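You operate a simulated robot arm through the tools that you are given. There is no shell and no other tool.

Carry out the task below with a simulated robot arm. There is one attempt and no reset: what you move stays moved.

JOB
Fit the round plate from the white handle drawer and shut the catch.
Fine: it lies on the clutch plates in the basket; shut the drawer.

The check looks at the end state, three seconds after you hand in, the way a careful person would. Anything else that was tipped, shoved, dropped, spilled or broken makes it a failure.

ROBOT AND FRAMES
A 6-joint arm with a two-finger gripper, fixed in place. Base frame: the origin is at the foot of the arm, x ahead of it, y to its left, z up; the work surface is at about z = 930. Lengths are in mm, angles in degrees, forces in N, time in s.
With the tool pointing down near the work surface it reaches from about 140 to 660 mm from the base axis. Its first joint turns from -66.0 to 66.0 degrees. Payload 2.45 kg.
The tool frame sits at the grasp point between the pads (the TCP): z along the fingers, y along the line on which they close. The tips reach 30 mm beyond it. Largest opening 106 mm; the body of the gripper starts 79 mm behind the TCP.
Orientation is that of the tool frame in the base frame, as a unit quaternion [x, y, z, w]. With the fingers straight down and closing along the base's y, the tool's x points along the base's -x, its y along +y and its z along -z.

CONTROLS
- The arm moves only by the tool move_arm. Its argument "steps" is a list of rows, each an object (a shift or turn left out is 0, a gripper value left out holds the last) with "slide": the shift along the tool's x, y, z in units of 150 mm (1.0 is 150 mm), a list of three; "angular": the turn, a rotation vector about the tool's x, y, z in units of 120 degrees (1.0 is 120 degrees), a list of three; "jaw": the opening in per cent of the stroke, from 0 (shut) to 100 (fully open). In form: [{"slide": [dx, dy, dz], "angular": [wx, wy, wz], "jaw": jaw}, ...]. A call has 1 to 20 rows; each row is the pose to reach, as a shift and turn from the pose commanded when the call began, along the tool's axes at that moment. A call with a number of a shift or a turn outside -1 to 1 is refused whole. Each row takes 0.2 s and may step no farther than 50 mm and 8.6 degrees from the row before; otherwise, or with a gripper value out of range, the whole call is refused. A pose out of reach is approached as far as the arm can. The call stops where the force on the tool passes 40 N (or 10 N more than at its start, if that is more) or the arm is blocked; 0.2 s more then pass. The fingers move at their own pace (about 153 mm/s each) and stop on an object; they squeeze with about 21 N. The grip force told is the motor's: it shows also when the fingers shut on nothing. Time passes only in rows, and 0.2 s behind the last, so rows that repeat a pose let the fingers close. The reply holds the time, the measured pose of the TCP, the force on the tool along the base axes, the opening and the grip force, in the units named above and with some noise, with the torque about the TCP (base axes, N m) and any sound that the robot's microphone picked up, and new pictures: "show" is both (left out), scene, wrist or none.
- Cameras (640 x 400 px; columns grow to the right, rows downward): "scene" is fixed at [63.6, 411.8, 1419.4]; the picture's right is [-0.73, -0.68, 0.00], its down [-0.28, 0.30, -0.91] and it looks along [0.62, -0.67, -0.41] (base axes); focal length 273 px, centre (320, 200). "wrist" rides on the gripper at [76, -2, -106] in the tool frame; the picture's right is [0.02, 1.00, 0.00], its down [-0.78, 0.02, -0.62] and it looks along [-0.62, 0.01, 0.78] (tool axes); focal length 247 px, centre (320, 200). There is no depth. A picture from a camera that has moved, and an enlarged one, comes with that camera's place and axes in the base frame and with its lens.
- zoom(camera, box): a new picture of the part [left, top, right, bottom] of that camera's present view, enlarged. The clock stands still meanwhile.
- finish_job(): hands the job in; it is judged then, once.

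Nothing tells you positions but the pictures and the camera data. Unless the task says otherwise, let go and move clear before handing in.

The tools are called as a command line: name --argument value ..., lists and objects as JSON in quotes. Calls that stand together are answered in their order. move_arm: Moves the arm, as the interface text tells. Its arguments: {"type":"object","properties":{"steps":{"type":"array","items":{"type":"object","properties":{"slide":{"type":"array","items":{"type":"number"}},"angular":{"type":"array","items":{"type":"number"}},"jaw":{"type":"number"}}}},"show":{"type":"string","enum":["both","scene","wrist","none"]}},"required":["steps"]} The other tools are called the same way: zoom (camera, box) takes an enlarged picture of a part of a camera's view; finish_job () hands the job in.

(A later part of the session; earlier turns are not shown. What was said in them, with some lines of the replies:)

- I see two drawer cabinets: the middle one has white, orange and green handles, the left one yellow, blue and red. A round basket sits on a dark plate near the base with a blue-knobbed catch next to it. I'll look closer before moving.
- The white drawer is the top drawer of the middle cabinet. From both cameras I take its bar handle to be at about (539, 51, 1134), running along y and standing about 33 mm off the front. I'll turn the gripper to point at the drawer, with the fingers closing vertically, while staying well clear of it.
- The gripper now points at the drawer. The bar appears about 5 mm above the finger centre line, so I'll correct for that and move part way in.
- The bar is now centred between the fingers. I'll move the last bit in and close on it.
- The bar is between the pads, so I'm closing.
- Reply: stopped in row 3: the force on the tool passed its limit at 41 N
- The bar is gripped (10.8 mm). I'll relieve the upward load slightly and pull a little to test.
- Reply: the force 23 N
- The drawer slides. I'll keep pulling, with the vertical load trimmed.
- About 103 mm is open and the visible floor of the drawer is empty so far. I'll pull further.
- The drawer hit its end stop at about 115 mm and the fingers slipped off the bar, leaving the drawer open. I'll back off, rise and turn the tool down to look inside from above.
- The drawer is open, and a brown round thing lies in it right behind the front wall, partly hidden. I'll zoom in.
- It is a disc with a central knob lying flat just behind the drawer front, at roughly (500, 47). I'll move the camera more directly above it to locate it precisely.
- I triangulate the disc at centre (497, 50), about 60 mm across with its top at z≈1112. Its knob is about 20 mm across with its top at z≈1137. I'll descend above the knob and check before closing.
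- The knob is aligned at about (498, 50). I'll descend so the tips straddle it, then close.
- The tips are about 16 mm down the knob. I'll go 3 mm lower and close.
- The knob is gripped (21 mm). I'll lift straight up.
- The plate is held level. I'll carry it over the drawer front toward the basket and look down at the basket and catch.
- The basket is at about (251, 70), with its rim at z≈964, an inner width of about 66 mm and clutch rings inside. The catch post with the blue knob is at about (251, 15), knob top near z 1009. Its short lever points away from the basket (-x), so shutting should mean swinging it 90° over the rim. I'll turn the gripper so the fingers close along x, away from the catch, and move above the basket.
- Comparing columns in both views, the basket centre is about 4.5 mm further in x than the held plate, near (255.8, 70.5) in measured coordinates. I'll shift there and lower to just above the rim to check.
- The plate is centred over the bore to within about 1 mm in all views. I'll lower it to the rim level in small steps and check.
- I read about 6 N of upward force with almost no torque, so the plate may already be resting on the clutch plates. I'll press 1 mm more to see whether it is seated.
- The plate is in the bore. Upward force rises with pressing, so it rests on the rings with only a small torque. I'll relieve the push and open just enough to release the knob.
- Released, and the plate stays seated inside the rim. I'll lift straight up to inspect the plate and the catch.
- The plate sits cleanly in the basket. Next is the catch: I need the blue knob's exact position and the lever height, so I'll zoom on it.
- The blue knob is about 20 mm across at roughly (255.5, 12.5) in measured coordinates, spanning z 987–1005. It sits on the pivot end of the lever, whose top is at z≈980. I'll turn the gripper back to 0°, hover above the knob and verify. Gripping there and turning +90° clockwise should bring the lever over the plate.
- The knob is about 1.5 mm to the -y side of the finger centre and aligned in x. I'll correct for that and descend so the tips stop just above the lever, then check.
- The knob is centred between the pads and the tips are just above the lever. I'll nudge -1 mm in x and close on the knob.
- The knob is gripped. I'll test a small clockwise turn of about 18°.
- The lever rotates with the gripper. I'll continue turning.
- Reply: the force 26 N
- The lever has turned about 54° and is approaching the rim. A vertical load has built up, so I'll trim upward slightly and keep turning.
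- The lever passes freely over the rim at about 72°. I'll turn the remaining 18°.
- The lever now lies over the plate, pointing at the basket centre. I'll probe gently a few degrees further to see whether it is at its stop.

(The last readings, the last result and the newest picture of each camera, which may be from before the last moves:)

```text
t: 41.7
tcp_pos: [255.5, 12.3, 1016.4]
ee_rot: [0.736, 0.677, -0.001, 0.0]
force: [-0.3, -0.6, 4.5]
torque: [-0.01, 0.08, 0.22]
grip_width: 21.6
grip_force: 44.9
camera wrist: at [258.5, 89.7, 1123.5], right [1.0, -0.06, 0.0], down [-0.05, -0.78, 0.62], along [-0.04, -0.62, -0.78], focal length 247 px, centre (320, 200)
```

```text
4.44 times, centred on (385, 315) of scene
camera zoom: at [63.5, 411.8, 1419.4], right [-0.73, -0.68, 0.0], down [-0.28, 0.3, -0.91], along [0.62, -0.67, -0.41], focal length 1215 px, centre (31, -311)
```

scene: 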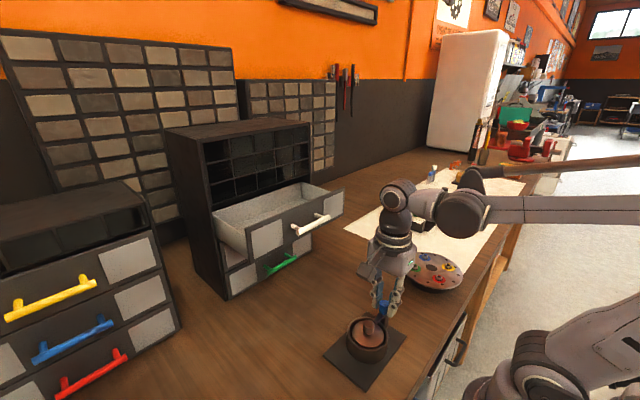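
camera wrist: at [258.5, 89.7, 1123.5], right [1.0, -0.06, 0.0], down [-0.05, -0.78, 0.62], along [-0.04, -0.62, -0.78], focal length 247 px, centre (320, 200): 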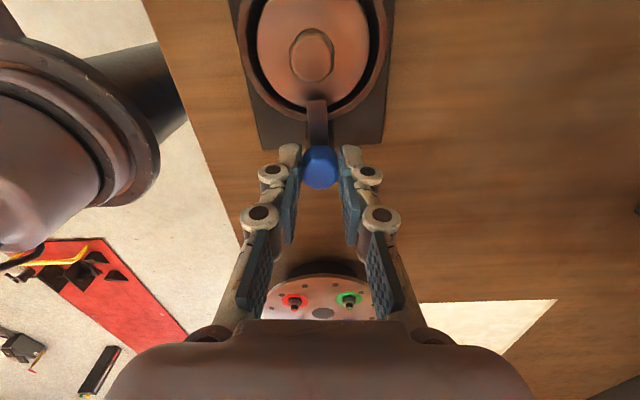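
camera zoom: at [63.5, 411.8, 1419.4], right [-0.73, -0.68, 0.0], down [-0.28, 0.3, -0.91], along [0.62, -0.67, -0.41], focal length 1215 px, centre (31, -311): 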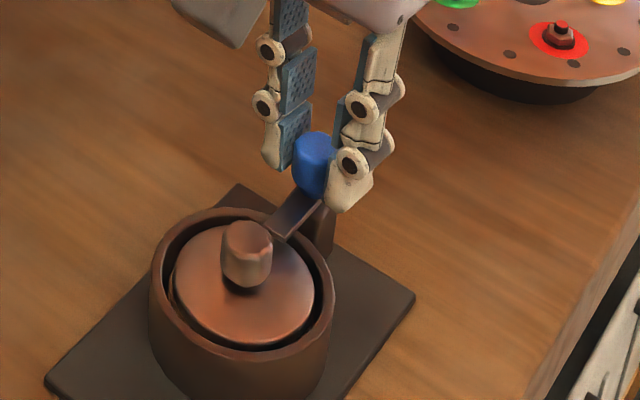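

Torque rose to 0.22 Nm and the lever stopped following, so it is at its stop and the catch is shut. I'll release and rise.

move_arm --steps '[{"jaw": 25}, {"jaw": 42}, {"slide": [0, 0, -0.1], "jaw": 42}, {"slide": [0, 0, -0.3]}, {"slide": [0, 0, -0.6]}, {"slide": [0, 0, -0.9]}, {"slide": [0, 0, -0.9]}]'

zoom --camera "scene" --box '[320, 280, 420, 380]'

zoom --camera "wrist" --box '[240, 40, 400, 200]'

```text
t: 43.3
tcp_pos: [256.4, 10.7, 1151.5]
ee_rot: [0.736, 0.677, -0.001, 0.001]
force: [-0.1, -0.1, -0.6]
torque: [0.01, -0.02, -0.05]
grip_width: 44.5
grip_force: 0.1
camera wrist: at [258.7, 88.2, 1258.1], right [1.0, -0.06, 0.0], down [-0.05, -0.78, 0.62], along [-0.04, -0.62, -0.78], focal length 247 px, centre (320, 200)
```

scene: 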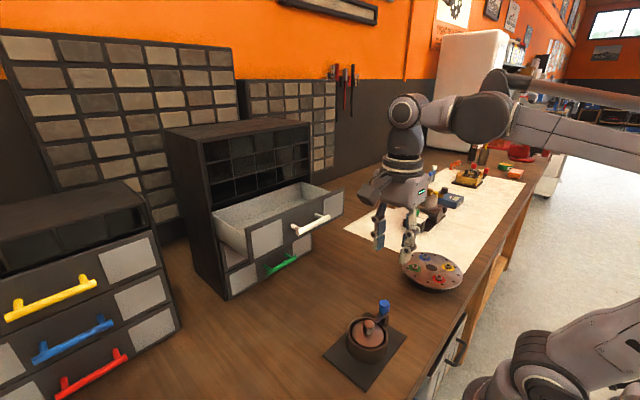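
wrist: 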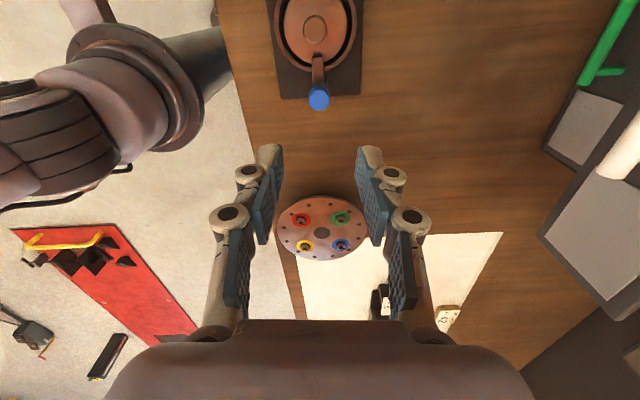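

```text
4.00 times, centred on (370, 330) of scene
camera zoom: at [63.6, 411.8, 1419.4], right [-0.73, -0.68, 0.0], down [-0.28, 0.3, -0.91], along [0.62, -0.67, -0.41], focal length 1094 px, centre (120, -320)
```

zoom: 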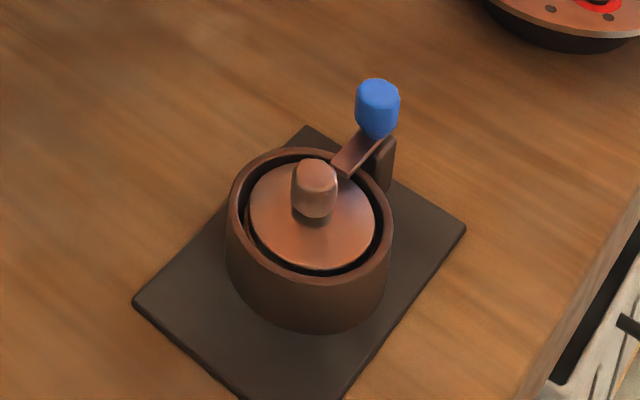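

```text
2.50 times, centred on (320, 120) of wrist
camera zoom: at [258.7, 88.2, 1258.1], right [1.0, -0.06, 0.0], down [-0.05, -0.78, 0.62], along [-0.04, -0.62, -0.78], focal length 617 px, centre (320, 400)
```

zoom: 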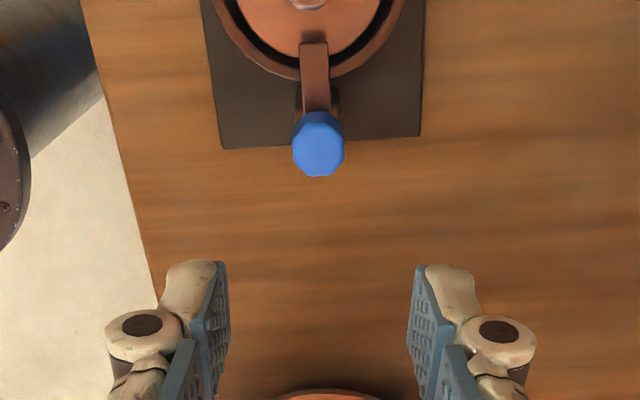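

The catch lever is over the plate and the plate stays seated. The drawer is left. I'll rise and move out in front of the cabinet, then point the gripper forward again, with the camera on the +y side this time.

move_arm --steps '[{"slide": [0.04, 0.08, -0.2], "angular": [0, 0, -0.008], "jaw": 42}, {"slide": [0.11, 0.19, -0.4], "angular": [0, 0, -0.016]}, {"slide": [0.18, 0.3, -0.6], "angular": [0, 0, -0.024]}, {"slide": [0.25, 0.42, -0.8], "angular": [0, 0, -0.032]}, {"slide": [0.325, 0.543, -0.9], "angular": [0, 0, -0.04]}, {"slide": [0.325, 0.543, -0.9], "angular": [0, 0, -0.04]}]' --show "scene"

move_arm --steps '[{"angular": [-0.0682, 0, 0]}, {"angular": [-0.1364, 0, 0]}, {"angular": [-0.2045, 0, 0]}, {"angular": [-0.2727, 0, 0]}, {"angular": [-0.3409, 0, 0]}, {"angular": [-0.4091, 0, 0]}, {"angular": [-0.4773, 0, 0]}, {"angular": [-0.5455, 0, 0]}, {"angular": [-0.6136, 0, 0]}, {"angular": [-0.6818, 0, 0]}, {"angular": [-0.75, 0, 0]}, {"angular": [-0.75, 0, 0]}]'

```text
t: 44.7
tcp_pos: [340.9, 52.8, 1288.2]
ee_rot: [0.707, 0.707, -0.001, 0.001]
force: [-0.1, -0.5, -0.5]
torque: [0.01, -0.01, 0.0]
grip_width: 44.6
grip_force: 0.1
```

scene: 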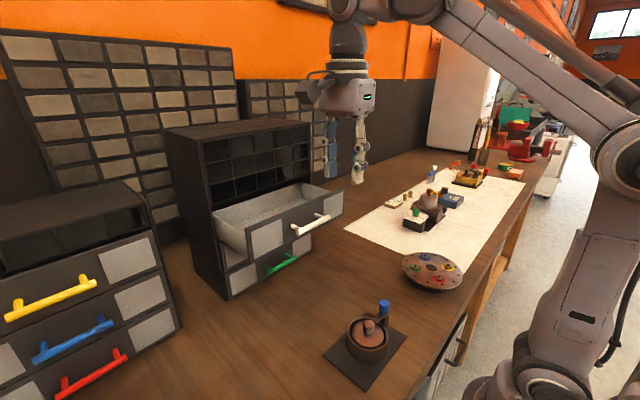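

```text
t: 47.3
tcp_pos: [346.9, 55.1, 1286.8]
ee_rot: [0.511, 0.516, 0.486, 0.486]
force: [-0.2, -0.2, 0.2]
torque: [-0.02, 0.0, -0.04]
grip_width: 44.6
grip_force: 0.1
out of reach, approached as far as the arm can: row 11, 12
camera wrist: at [239.3, 132.1, 1292.7], right [0.06, 0.03, 1.0], down [-0.62, -0.78, 0.06], along [0.78, -0.62, -0.03], focal length 247 px, centre (320, 200)
```

scene: 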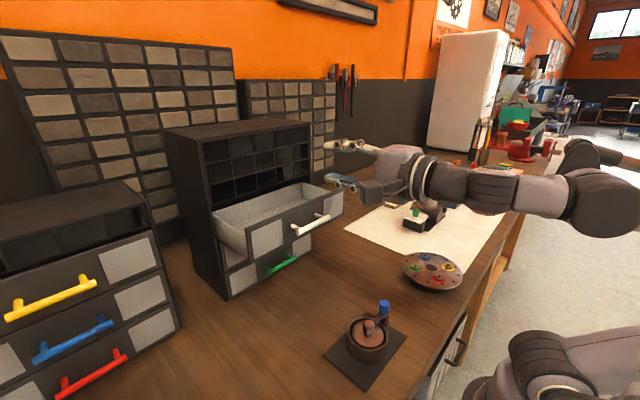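
wrist: 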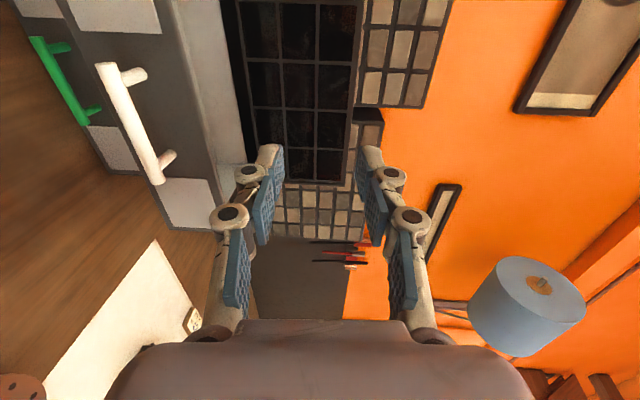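

The last few degrees were out of reach at this height, but they should be fine lower down. I'll descend in front of the handle and check.

move_arm --steps '[{"slide": [0, -0.25, 0], "jaw": 42}, {"slide": [0, -0.5, 0]}, {"slide": [0, -0.75, 0]}, {"slide": [0, -0.97, 0]}, {"slide": [0, -0.97, 0]}]'

zoom --camera "scene" --box '[220, 150, 420, 310]'

```text
t: 48.5
tcp_pos: [345.2, 56.7, 1141.5]
ee_rot: [0.512, 0.517, 0.485, 0.486]
force: [-0.4, 0.7, 0.1]
torque: [0.05, -0.01, -0.01]
grip_width: 44.5
grip_force: 0.0
out of reach, approached as far as the arm can: row 1, 2, 3, 4, 5
camera wrist: at [236.5, 133.3, 1146.7], right [0.06, 0.03, 1.0], down [-0.62, -0.78, 0.06], along [0.78, -0.62, -0.03], focal length 247 px, centre (320, 200)
```

scene: 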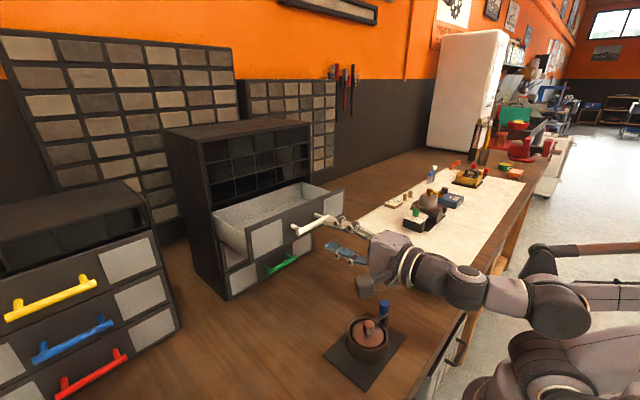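
wrist: 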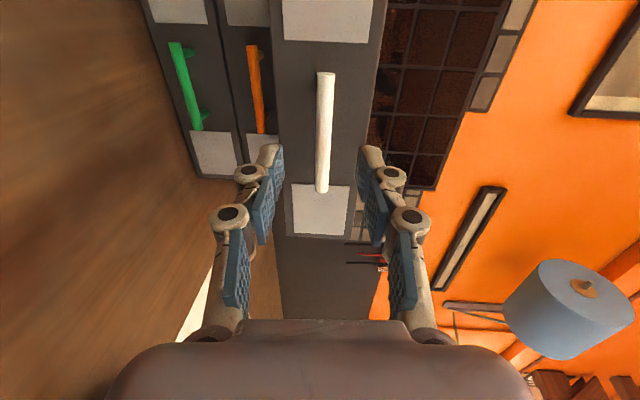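

```text
2.50 times, centred on (320, 230) of scene
camera zoom: at [63.6, 411.8, 1419.4], right [-0.73, -0.68, 0.0], down [-0.28, 0.3, -0.91], along [0.62, -0.67, -0.41], focal length 684 px, centre (320, 125)
```

zoom: 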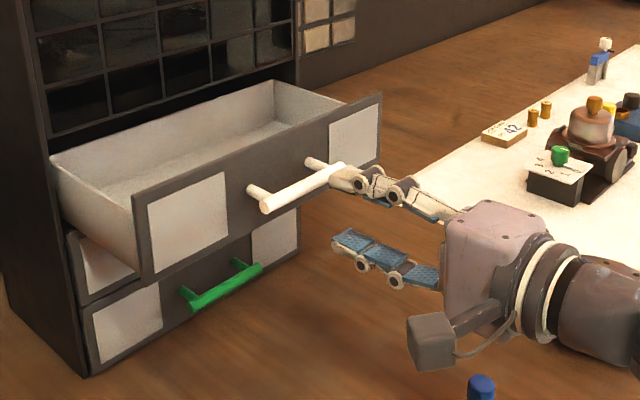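

A wrist limit leaves a 3° tilt, which doesn't matter. The bar is between the fingers' planes, so I'll advance so that it lies between the pads.

move_arm --steps '[{"slide": [0, -0.008, 0.1], "angular": [0.03, 0, 0], "jaw": 45}, {"slide": [0, -0.008, 0.22], "angular": [0.03, 0, 0]}, {"slide": [0, -0.008, 0.34], "angular": [0.03, 0, 0]}, {"slide": [0, -0.008, 0.42], "angular": [0.03, 0, 0]}, {"slide": [0, -0.008, 0.42], "angular": [0.03, 0, 0]}]'

zoom --camera "scene" --box '[240, 170, 400, 300]'

```text
t: 49.7
tcp_pos: [409.2, 56.9, 1136.0]
ee_rot: [0.526, 0.531, 0.469, 0.471]
force: [-0.3, -0.6, 0.4]
torque: [0.0, 0.02, 0.02]
grip_width: 47.7
grip_force: 0.1
camera wrist: at [300.9, 133.6, 1148.0], right [0.12, 0.03, 0.99], down [-0.61, -0.78, 0.1], along [0.78, -0.62, -0.08], focal length 247 px, centre (320, 200)
```

scene: 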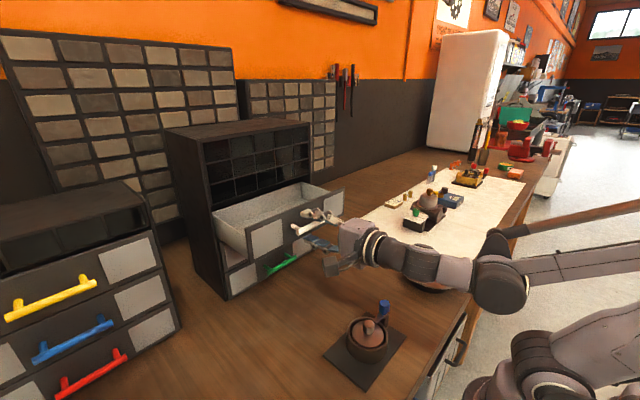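
wrist: 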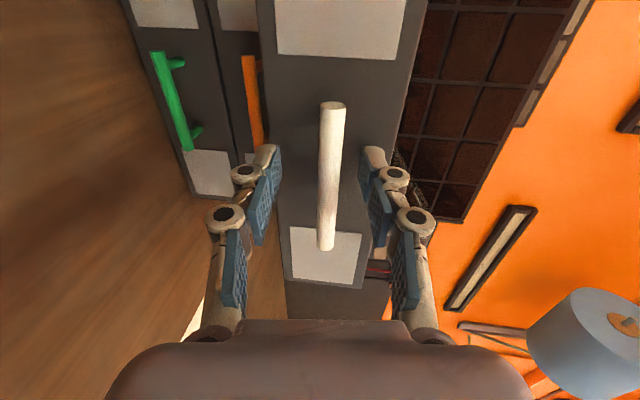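

```text
3.08 times, centred on (320, 235) of scene
camera zoom: at [63.6, 411.8, 1419.4], right [-0.73, -0.68, 0.0], down [-0.28, 0.3, -0.91], along [0.62, -0.67, -0.41], focal length 841 px, centre (320, 92)
```

zoom: 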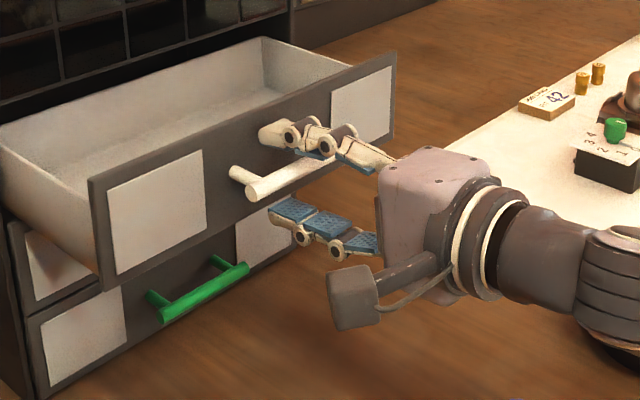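

The tilt is now 7° and the pads are about 4 mm low relative to the bar. I'll take the extra tilt back and raise, then close.

move_arm --steps '[{"slide": [0, 0.012, 0], "angular": [-0.015, 0, 0], "jaw": 45}, {"slide": [0, 0.024, 0], "angular": [-0.03, 0, 0]}, {"slide": [0, 0.024, 0], "angular": [-0.03, 0, 0]}]'

zoom --camera "wrist" --box '[220, 80, 440, 270]'

```text
t: 50.5
tcp_pos: [408.3, 56.2, 1140.9]
ee_rot: [0.512, 0.515, 0.485, 0.487]
force: [-0.1, 0.4, 0.6]
torque: [0.02, 0.01, -0.01]
grip_width: 47.4
grip_force: 0.1
camera wrist: at [300.8, 133.3, 1145.3], right [0.06, 0.03, 1.0], down [-0.62, -0.78, 0.06], along [0.78, -0.62, -0.03], focal length 247 px, centre (320, 200)
```

scene: 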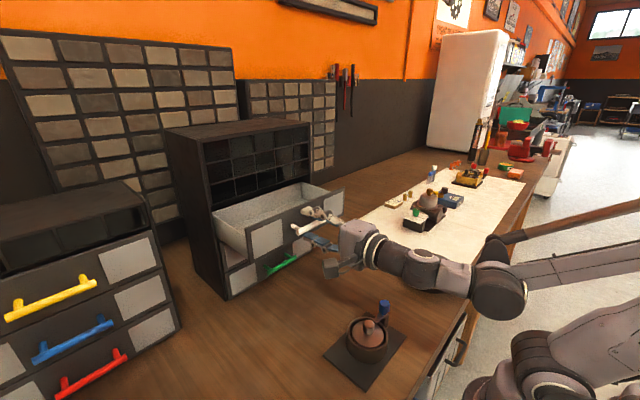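
wrist: 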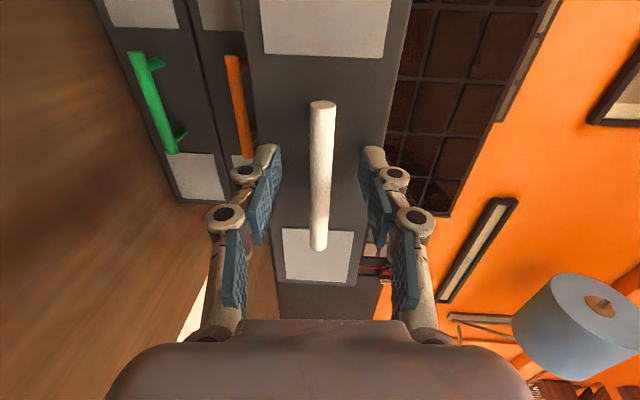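

```text
2.11 times, centred on (330, 175) of wrist
camera zoom: at [300.8, 133.3, 1145.3], right [0.06, 0.03, 1.0], down [-0.62, -0.78, 0.06], along [0.78, -0.62, -0.03], focal length 520 px, centre (299, 253)
```

zoom: 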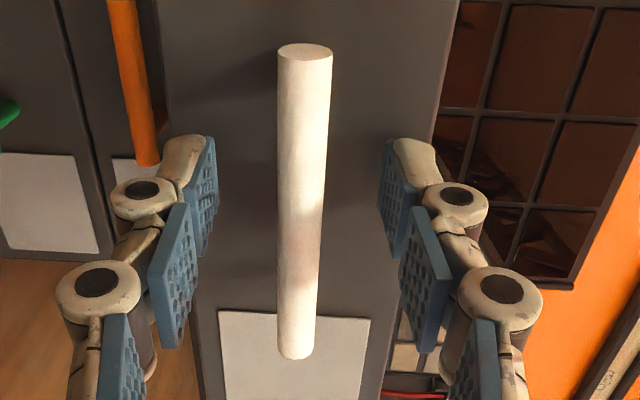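

The bar is centred between the pads. I'll close and start pushing the drawer in.

move_arm --steps '[{"jaw": 30}, {"jaw": 15}, {"jaw": 0}, {"jaw": 0}]' --show "none"

move_arm --steps '[{"slide": [0, 0.002, 0.03], "jaw": 0}, {"slide": [0, 0.005, 0.08]}, {"slide": [0, 0.008, 0.14]}, {"slide": [0, 0.011, 0.2]}]'

```text
t: 51.5
tcp_pos: [409.4, 57.0, 1140.1]
ee_rot: [0.511, 0.516, 0.486, 0.487]
force: [1.4, -0.4, 8.1]
torque: [0.23, -0.1, -0.07]
grip_width: 10.4
grip_force: 37.8
```

```text
t: 52.5
tcp_pos: [440.2, 57.0, 1140.5]
ee_rot: [0.511, 0.516, 0.484, 0.487]
force: [-1.4, -6.6, 28.2]
torque: [0.28, -0.26, 0.02]
grip_width: 10.6
grip_force: 37.6
camera wrist: at [331.5, 133.5, 1145.4], right [0.06, 0.03, 1.0], down [-0.62, -0.78, 0.06], along [0.78, -0.62, -0.03], focal length 247 px, centre (320, 200)
```

scene: 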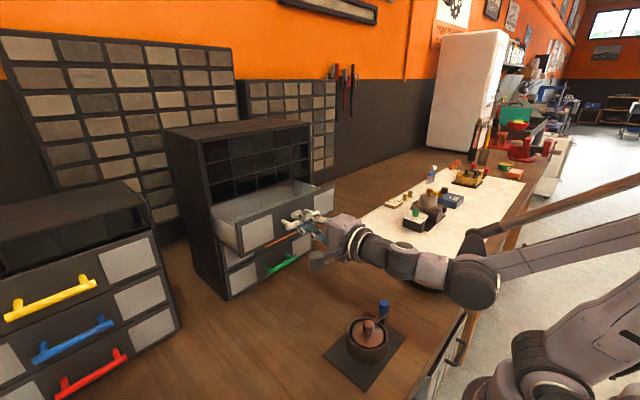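
wrist: 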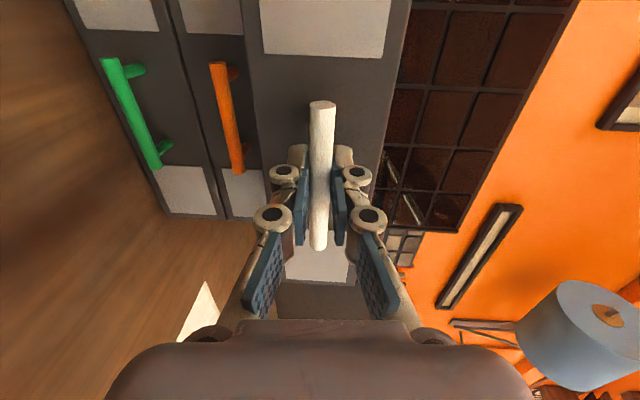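

The drawer is sliding in. I'll continue with the vertical load trimmed.

move_arm --steps '[{"slide": [0, 0.005, 0.02], "jaw": 0}, {"slide": [0, 0.01, 0.08]}, {"slide": [0, 0.014, 0.14]}, {"slide": [0, 0.018, 0.2]}, {"slide": [0, 0.022, 0.26]}, {"slide": [0, 0.026, 0.32]}]'

```text
t: 53.9
tcp_pos: [486.0, 56.7, 1140.4]
ee_rot: [0.513, 0.515, 0.485, 0.486]
force: [-1.0, -2.2, -17.7]
torque: [0.13, 0.11, -0.42]
grip_width: 10.4
grip_force: 38.3
camera wrist: at [379.5, 133.4, 1145.8], right [0.06, 0.03, 1.0], down [-0.62, -0.78, 0.06], along [0.78, -0.62, -0.03], focal length 247 px, centre (320, 200)
```

scene: 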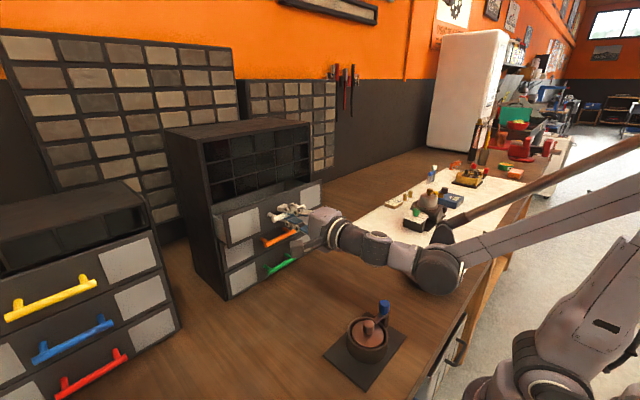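
wrist: 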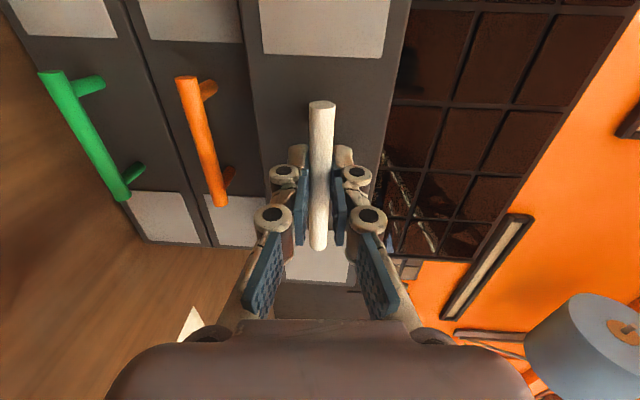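

The drawer is nearly in. I'll push the last part in smaller steps until it meets the stop.

move_arm --steps '[{"slide": [0, -0.002, 0.03], "jaw": 0}, {"slide": [0, 0.001, 0.07]}, {"slide": [0, 0.003, 0.11]}, {"slide": [0, 0.005, 0.15]}, {"slide": [0, 0.007, 0.18]}, {"slide": [0, 0.009, 0.21]}]'

zoom --camera "scene" --box '[190, 160, 350, 300]'

```text
t: 55.3
tcp_pos: [519.2, 56.3, 1140.6]
ee_rot: [0.513, 0.515, 0.484, 0.487]
force: [-0.7, -10.6, -0.6]
torque: [0.24, -0.02, 0.46]
grip_width: 10.5
grip_force: 37.8
camera wrist: at [411.1, 133.6, 1145.6], right [0.06, 0.03, 1.0], down [-0.62, -0.78, 0.06], along [0.78, -0.62, -0.03], focal length 247 px, centre (320, 200)
```

scene: 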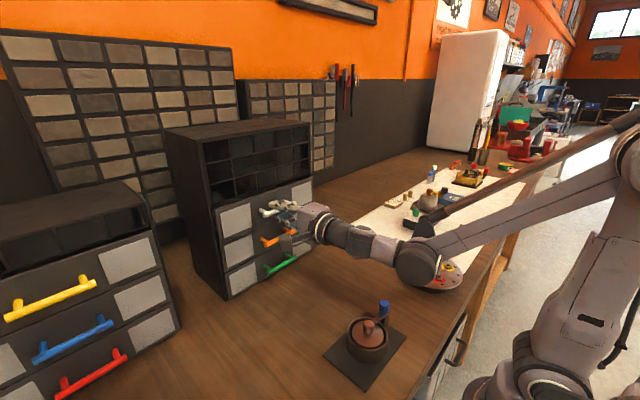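
wrist: 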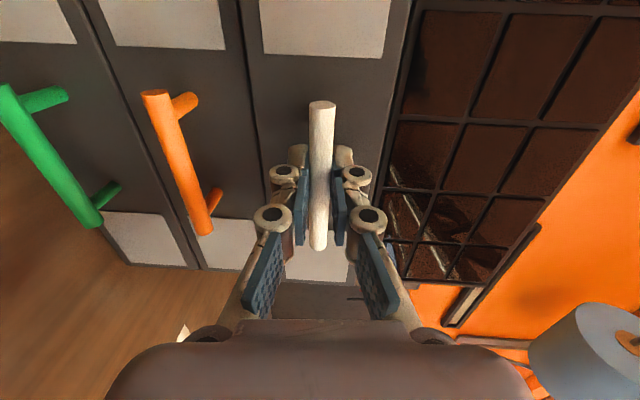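

```text
2.86 times, centred on (270, 230) of scene
camera zoom: at [63.6, 411.5, 1419.5], right [-0.73, -0.68, 0.0], down [-0.28, 0.3, -0.91], along [0.62, -0.67, -0.41], focal length 781 px, centre (463, 114)
```

zoom: 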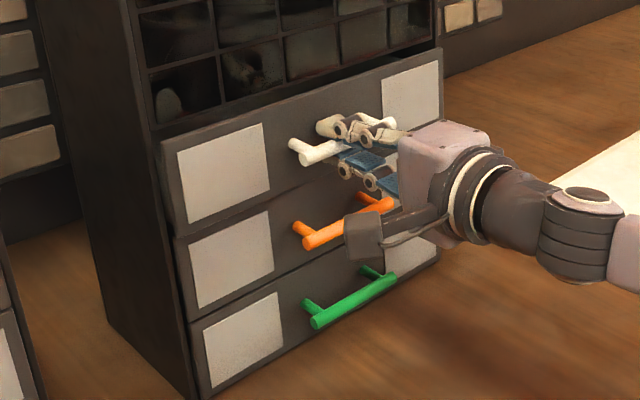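

A small gap remains. I'll push until the stop.

move_arm --steps '[{"slide": [-0.002, 0.001, 0.02], "jaw": 0}, {"slide": [-0.002, 0.002, 0.04]}, {"slide": [-0.002, 0.003, 0.055]}, {"slide": [-0.002, 0.004, 0.07]}, {"slide": [-0.002, 0.005, 0.085]}, {"slide": [-0.002, 0.006, 0.1]}]'

zoom --camera "scene" --box '[190, 160, 350, 300]'

```text
t: 56.6
tcp_pos: [526.9, 56.5, 1140.5]
ee_rot: [0.513, 0.515, 0.485, 0.486]
force: [-10.5, -0.7, 7.5]
torque: [0.09, -0.08, -0.24]
grip_width: 10.5
grip_force: 38.4
stopped in row 6: the force on the tool passed its limit at 42 N (the readings are from after the stop); the commanded pose is now the measured one
camera wrist: at [419.5, 133.6, 1145.7], right [0.06, 0.03, 1.0], down [-0.62, -0.78, 0.05], along [0.78, -0.62, -0.03], focal length 247 px, centre (320, 200)
```

scene: 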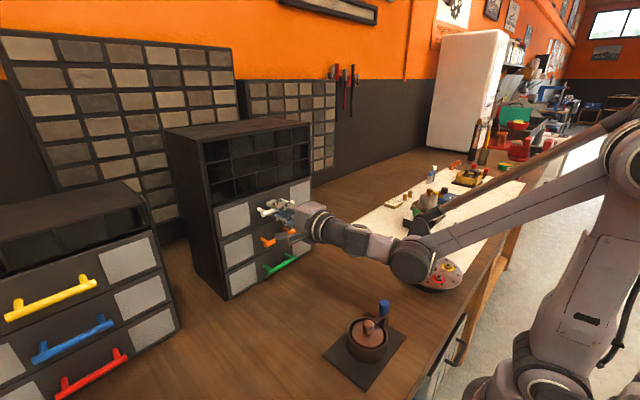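
wrist: 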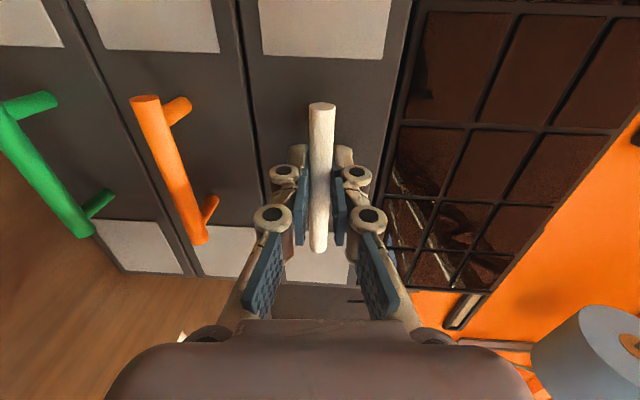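

```text
2.86 times, centred on (270, 230) of scene
camera zoom: at [63.2, 411.8, 1419.4], right [-0.73, -0.68, 0.0], down [-0.28, 0.3, -0.91], along [0.62, -0.67, -0.41], focal length 781 px, centre (463, 114)
```

zoom: 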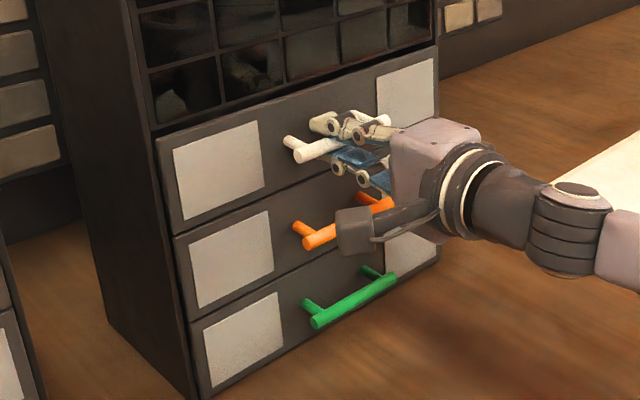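

The drawer front is flush with the others and the push ended against the stop. I'll open and back straight out.

move_arm --steps '[{"jaw": 25}, {"jaw": 45}, {"jaw": 45}, {"slide": [0, 0, -0.1], "jaw": 45}, {"slide": [0, 0, -0.35]}, {"slide": [0, 0, -0.65]}, {"slide": [0, 0, -0.95]}, {"slide": [0, 0.3, -0.95]}, {"slide": [0, 0.6, -0.95]}, {"slide": [0, 0.6, -0.95]}]'

zoom --camera "scene" --box '[160, 110, 340, 310]'

zoom --camera "scene" --box '[320, 280, 420, 380]'

zoom --camera "scene" --box '[340, 150, 540, 300]'

```text
t: 58.8
tcp_pos: [389.2, 56.3, 1235.9]
ee_rot: [0.513, 0.515, 0.485, 0.485]
force: [0.1, -0.3, 0.1]
torque: [0.0, 0.0, 0.03]
grip_width: 48.0
grip_force: 0.1
camera wrist: at [281.0, 133.1, 1242.6], right [0.06, 0.03, 1.0], down [-0.62, -0.78, 0.06], along [0.78, -0.62, -0.03], focal length 247 px, centre (320, 200)
```

scene: 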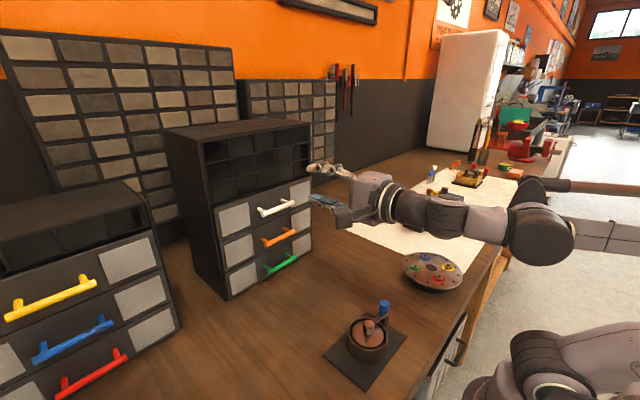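
wrist: 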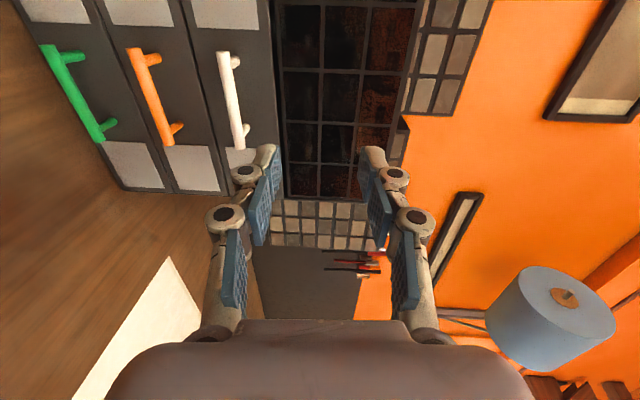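

```text
2.00 times, centred on (250, 210) of scene
camera zoom: at [63.6, 411.8, 1419.4], right [-0.73, -0.68, 0.0], down [-0.28, 0.3, -0.91], along [0.62, -0.67, -0.41], focal length 547 px, centre (460, 180)
```

zoom: 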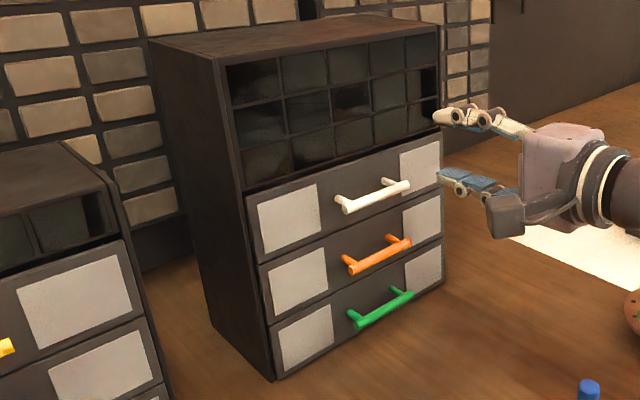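

```text
4.00 times, centred on (370, 330) of scene
camera zoom: at [63.6, 411.8, 1419.4], right [-0.73, -0.68, 0.0], down [-0.28, 0.3, -0.91], along [0.62, -0.67, -0.41], focal length 1094 px, centre (120, -320)
```

zoom: 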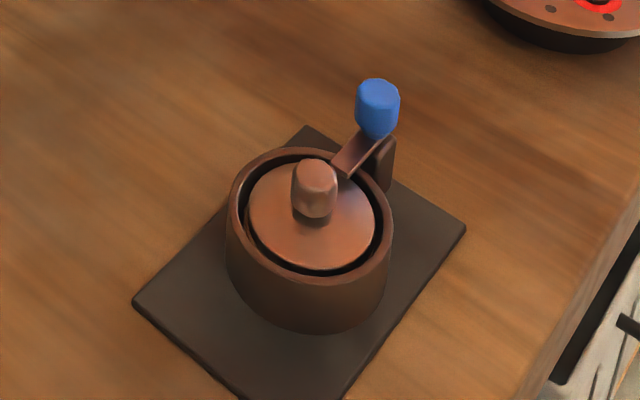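

```text
2.67 times, centred on (440, 225) of scene
camera zoom: at [63.6, 411.8, 1419.4], right [-0.73, -0.68, 0.0], down [-0.28, 0.3, -0.91], along [0.62, -0.67, -0.41], focal length 729 px, centre (0, 133)
```

zoom: 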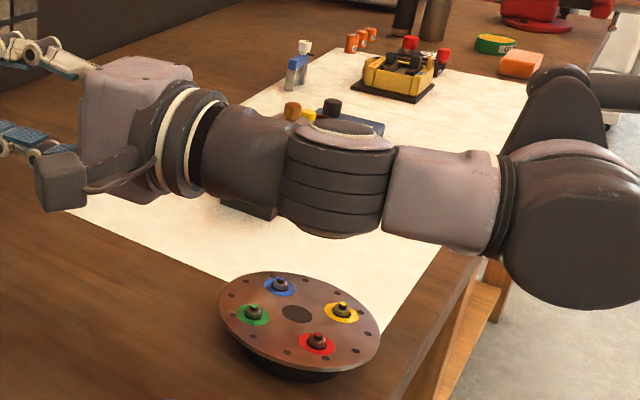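

The white drawer is shut as at the start, the plate lies flat on the clutch plates in the basket, and the catch is closed over it. The other objects I can see are where they were, and the arm is clear, so I'm handing in.

finish_job

```text
The job is handed in.
```

The round plate from the white-handle drawer is in the basket, lying on the clutch plates. The catch is shut over it and the drawer is closed.

- **Plate:** it went in centred, and the contact force while lowering it showed it resting on the rings. It looked flat in the final pictures.
- **Catch:** I turned the blue knob 90° until the lever lay over the plate's edge. A few degrees more met firm resistance, so I took that as its stop.
- **Drawer:** I pushed the handle until the force limit stopped the arm, and the front is flush with the drawers below it.

While I was opening the drawer, the gripper slipped off the handle when the drawer reached its end stop. I saw no sign of damage. Everything else I could see on the bench was where it started, and the arm is clear.
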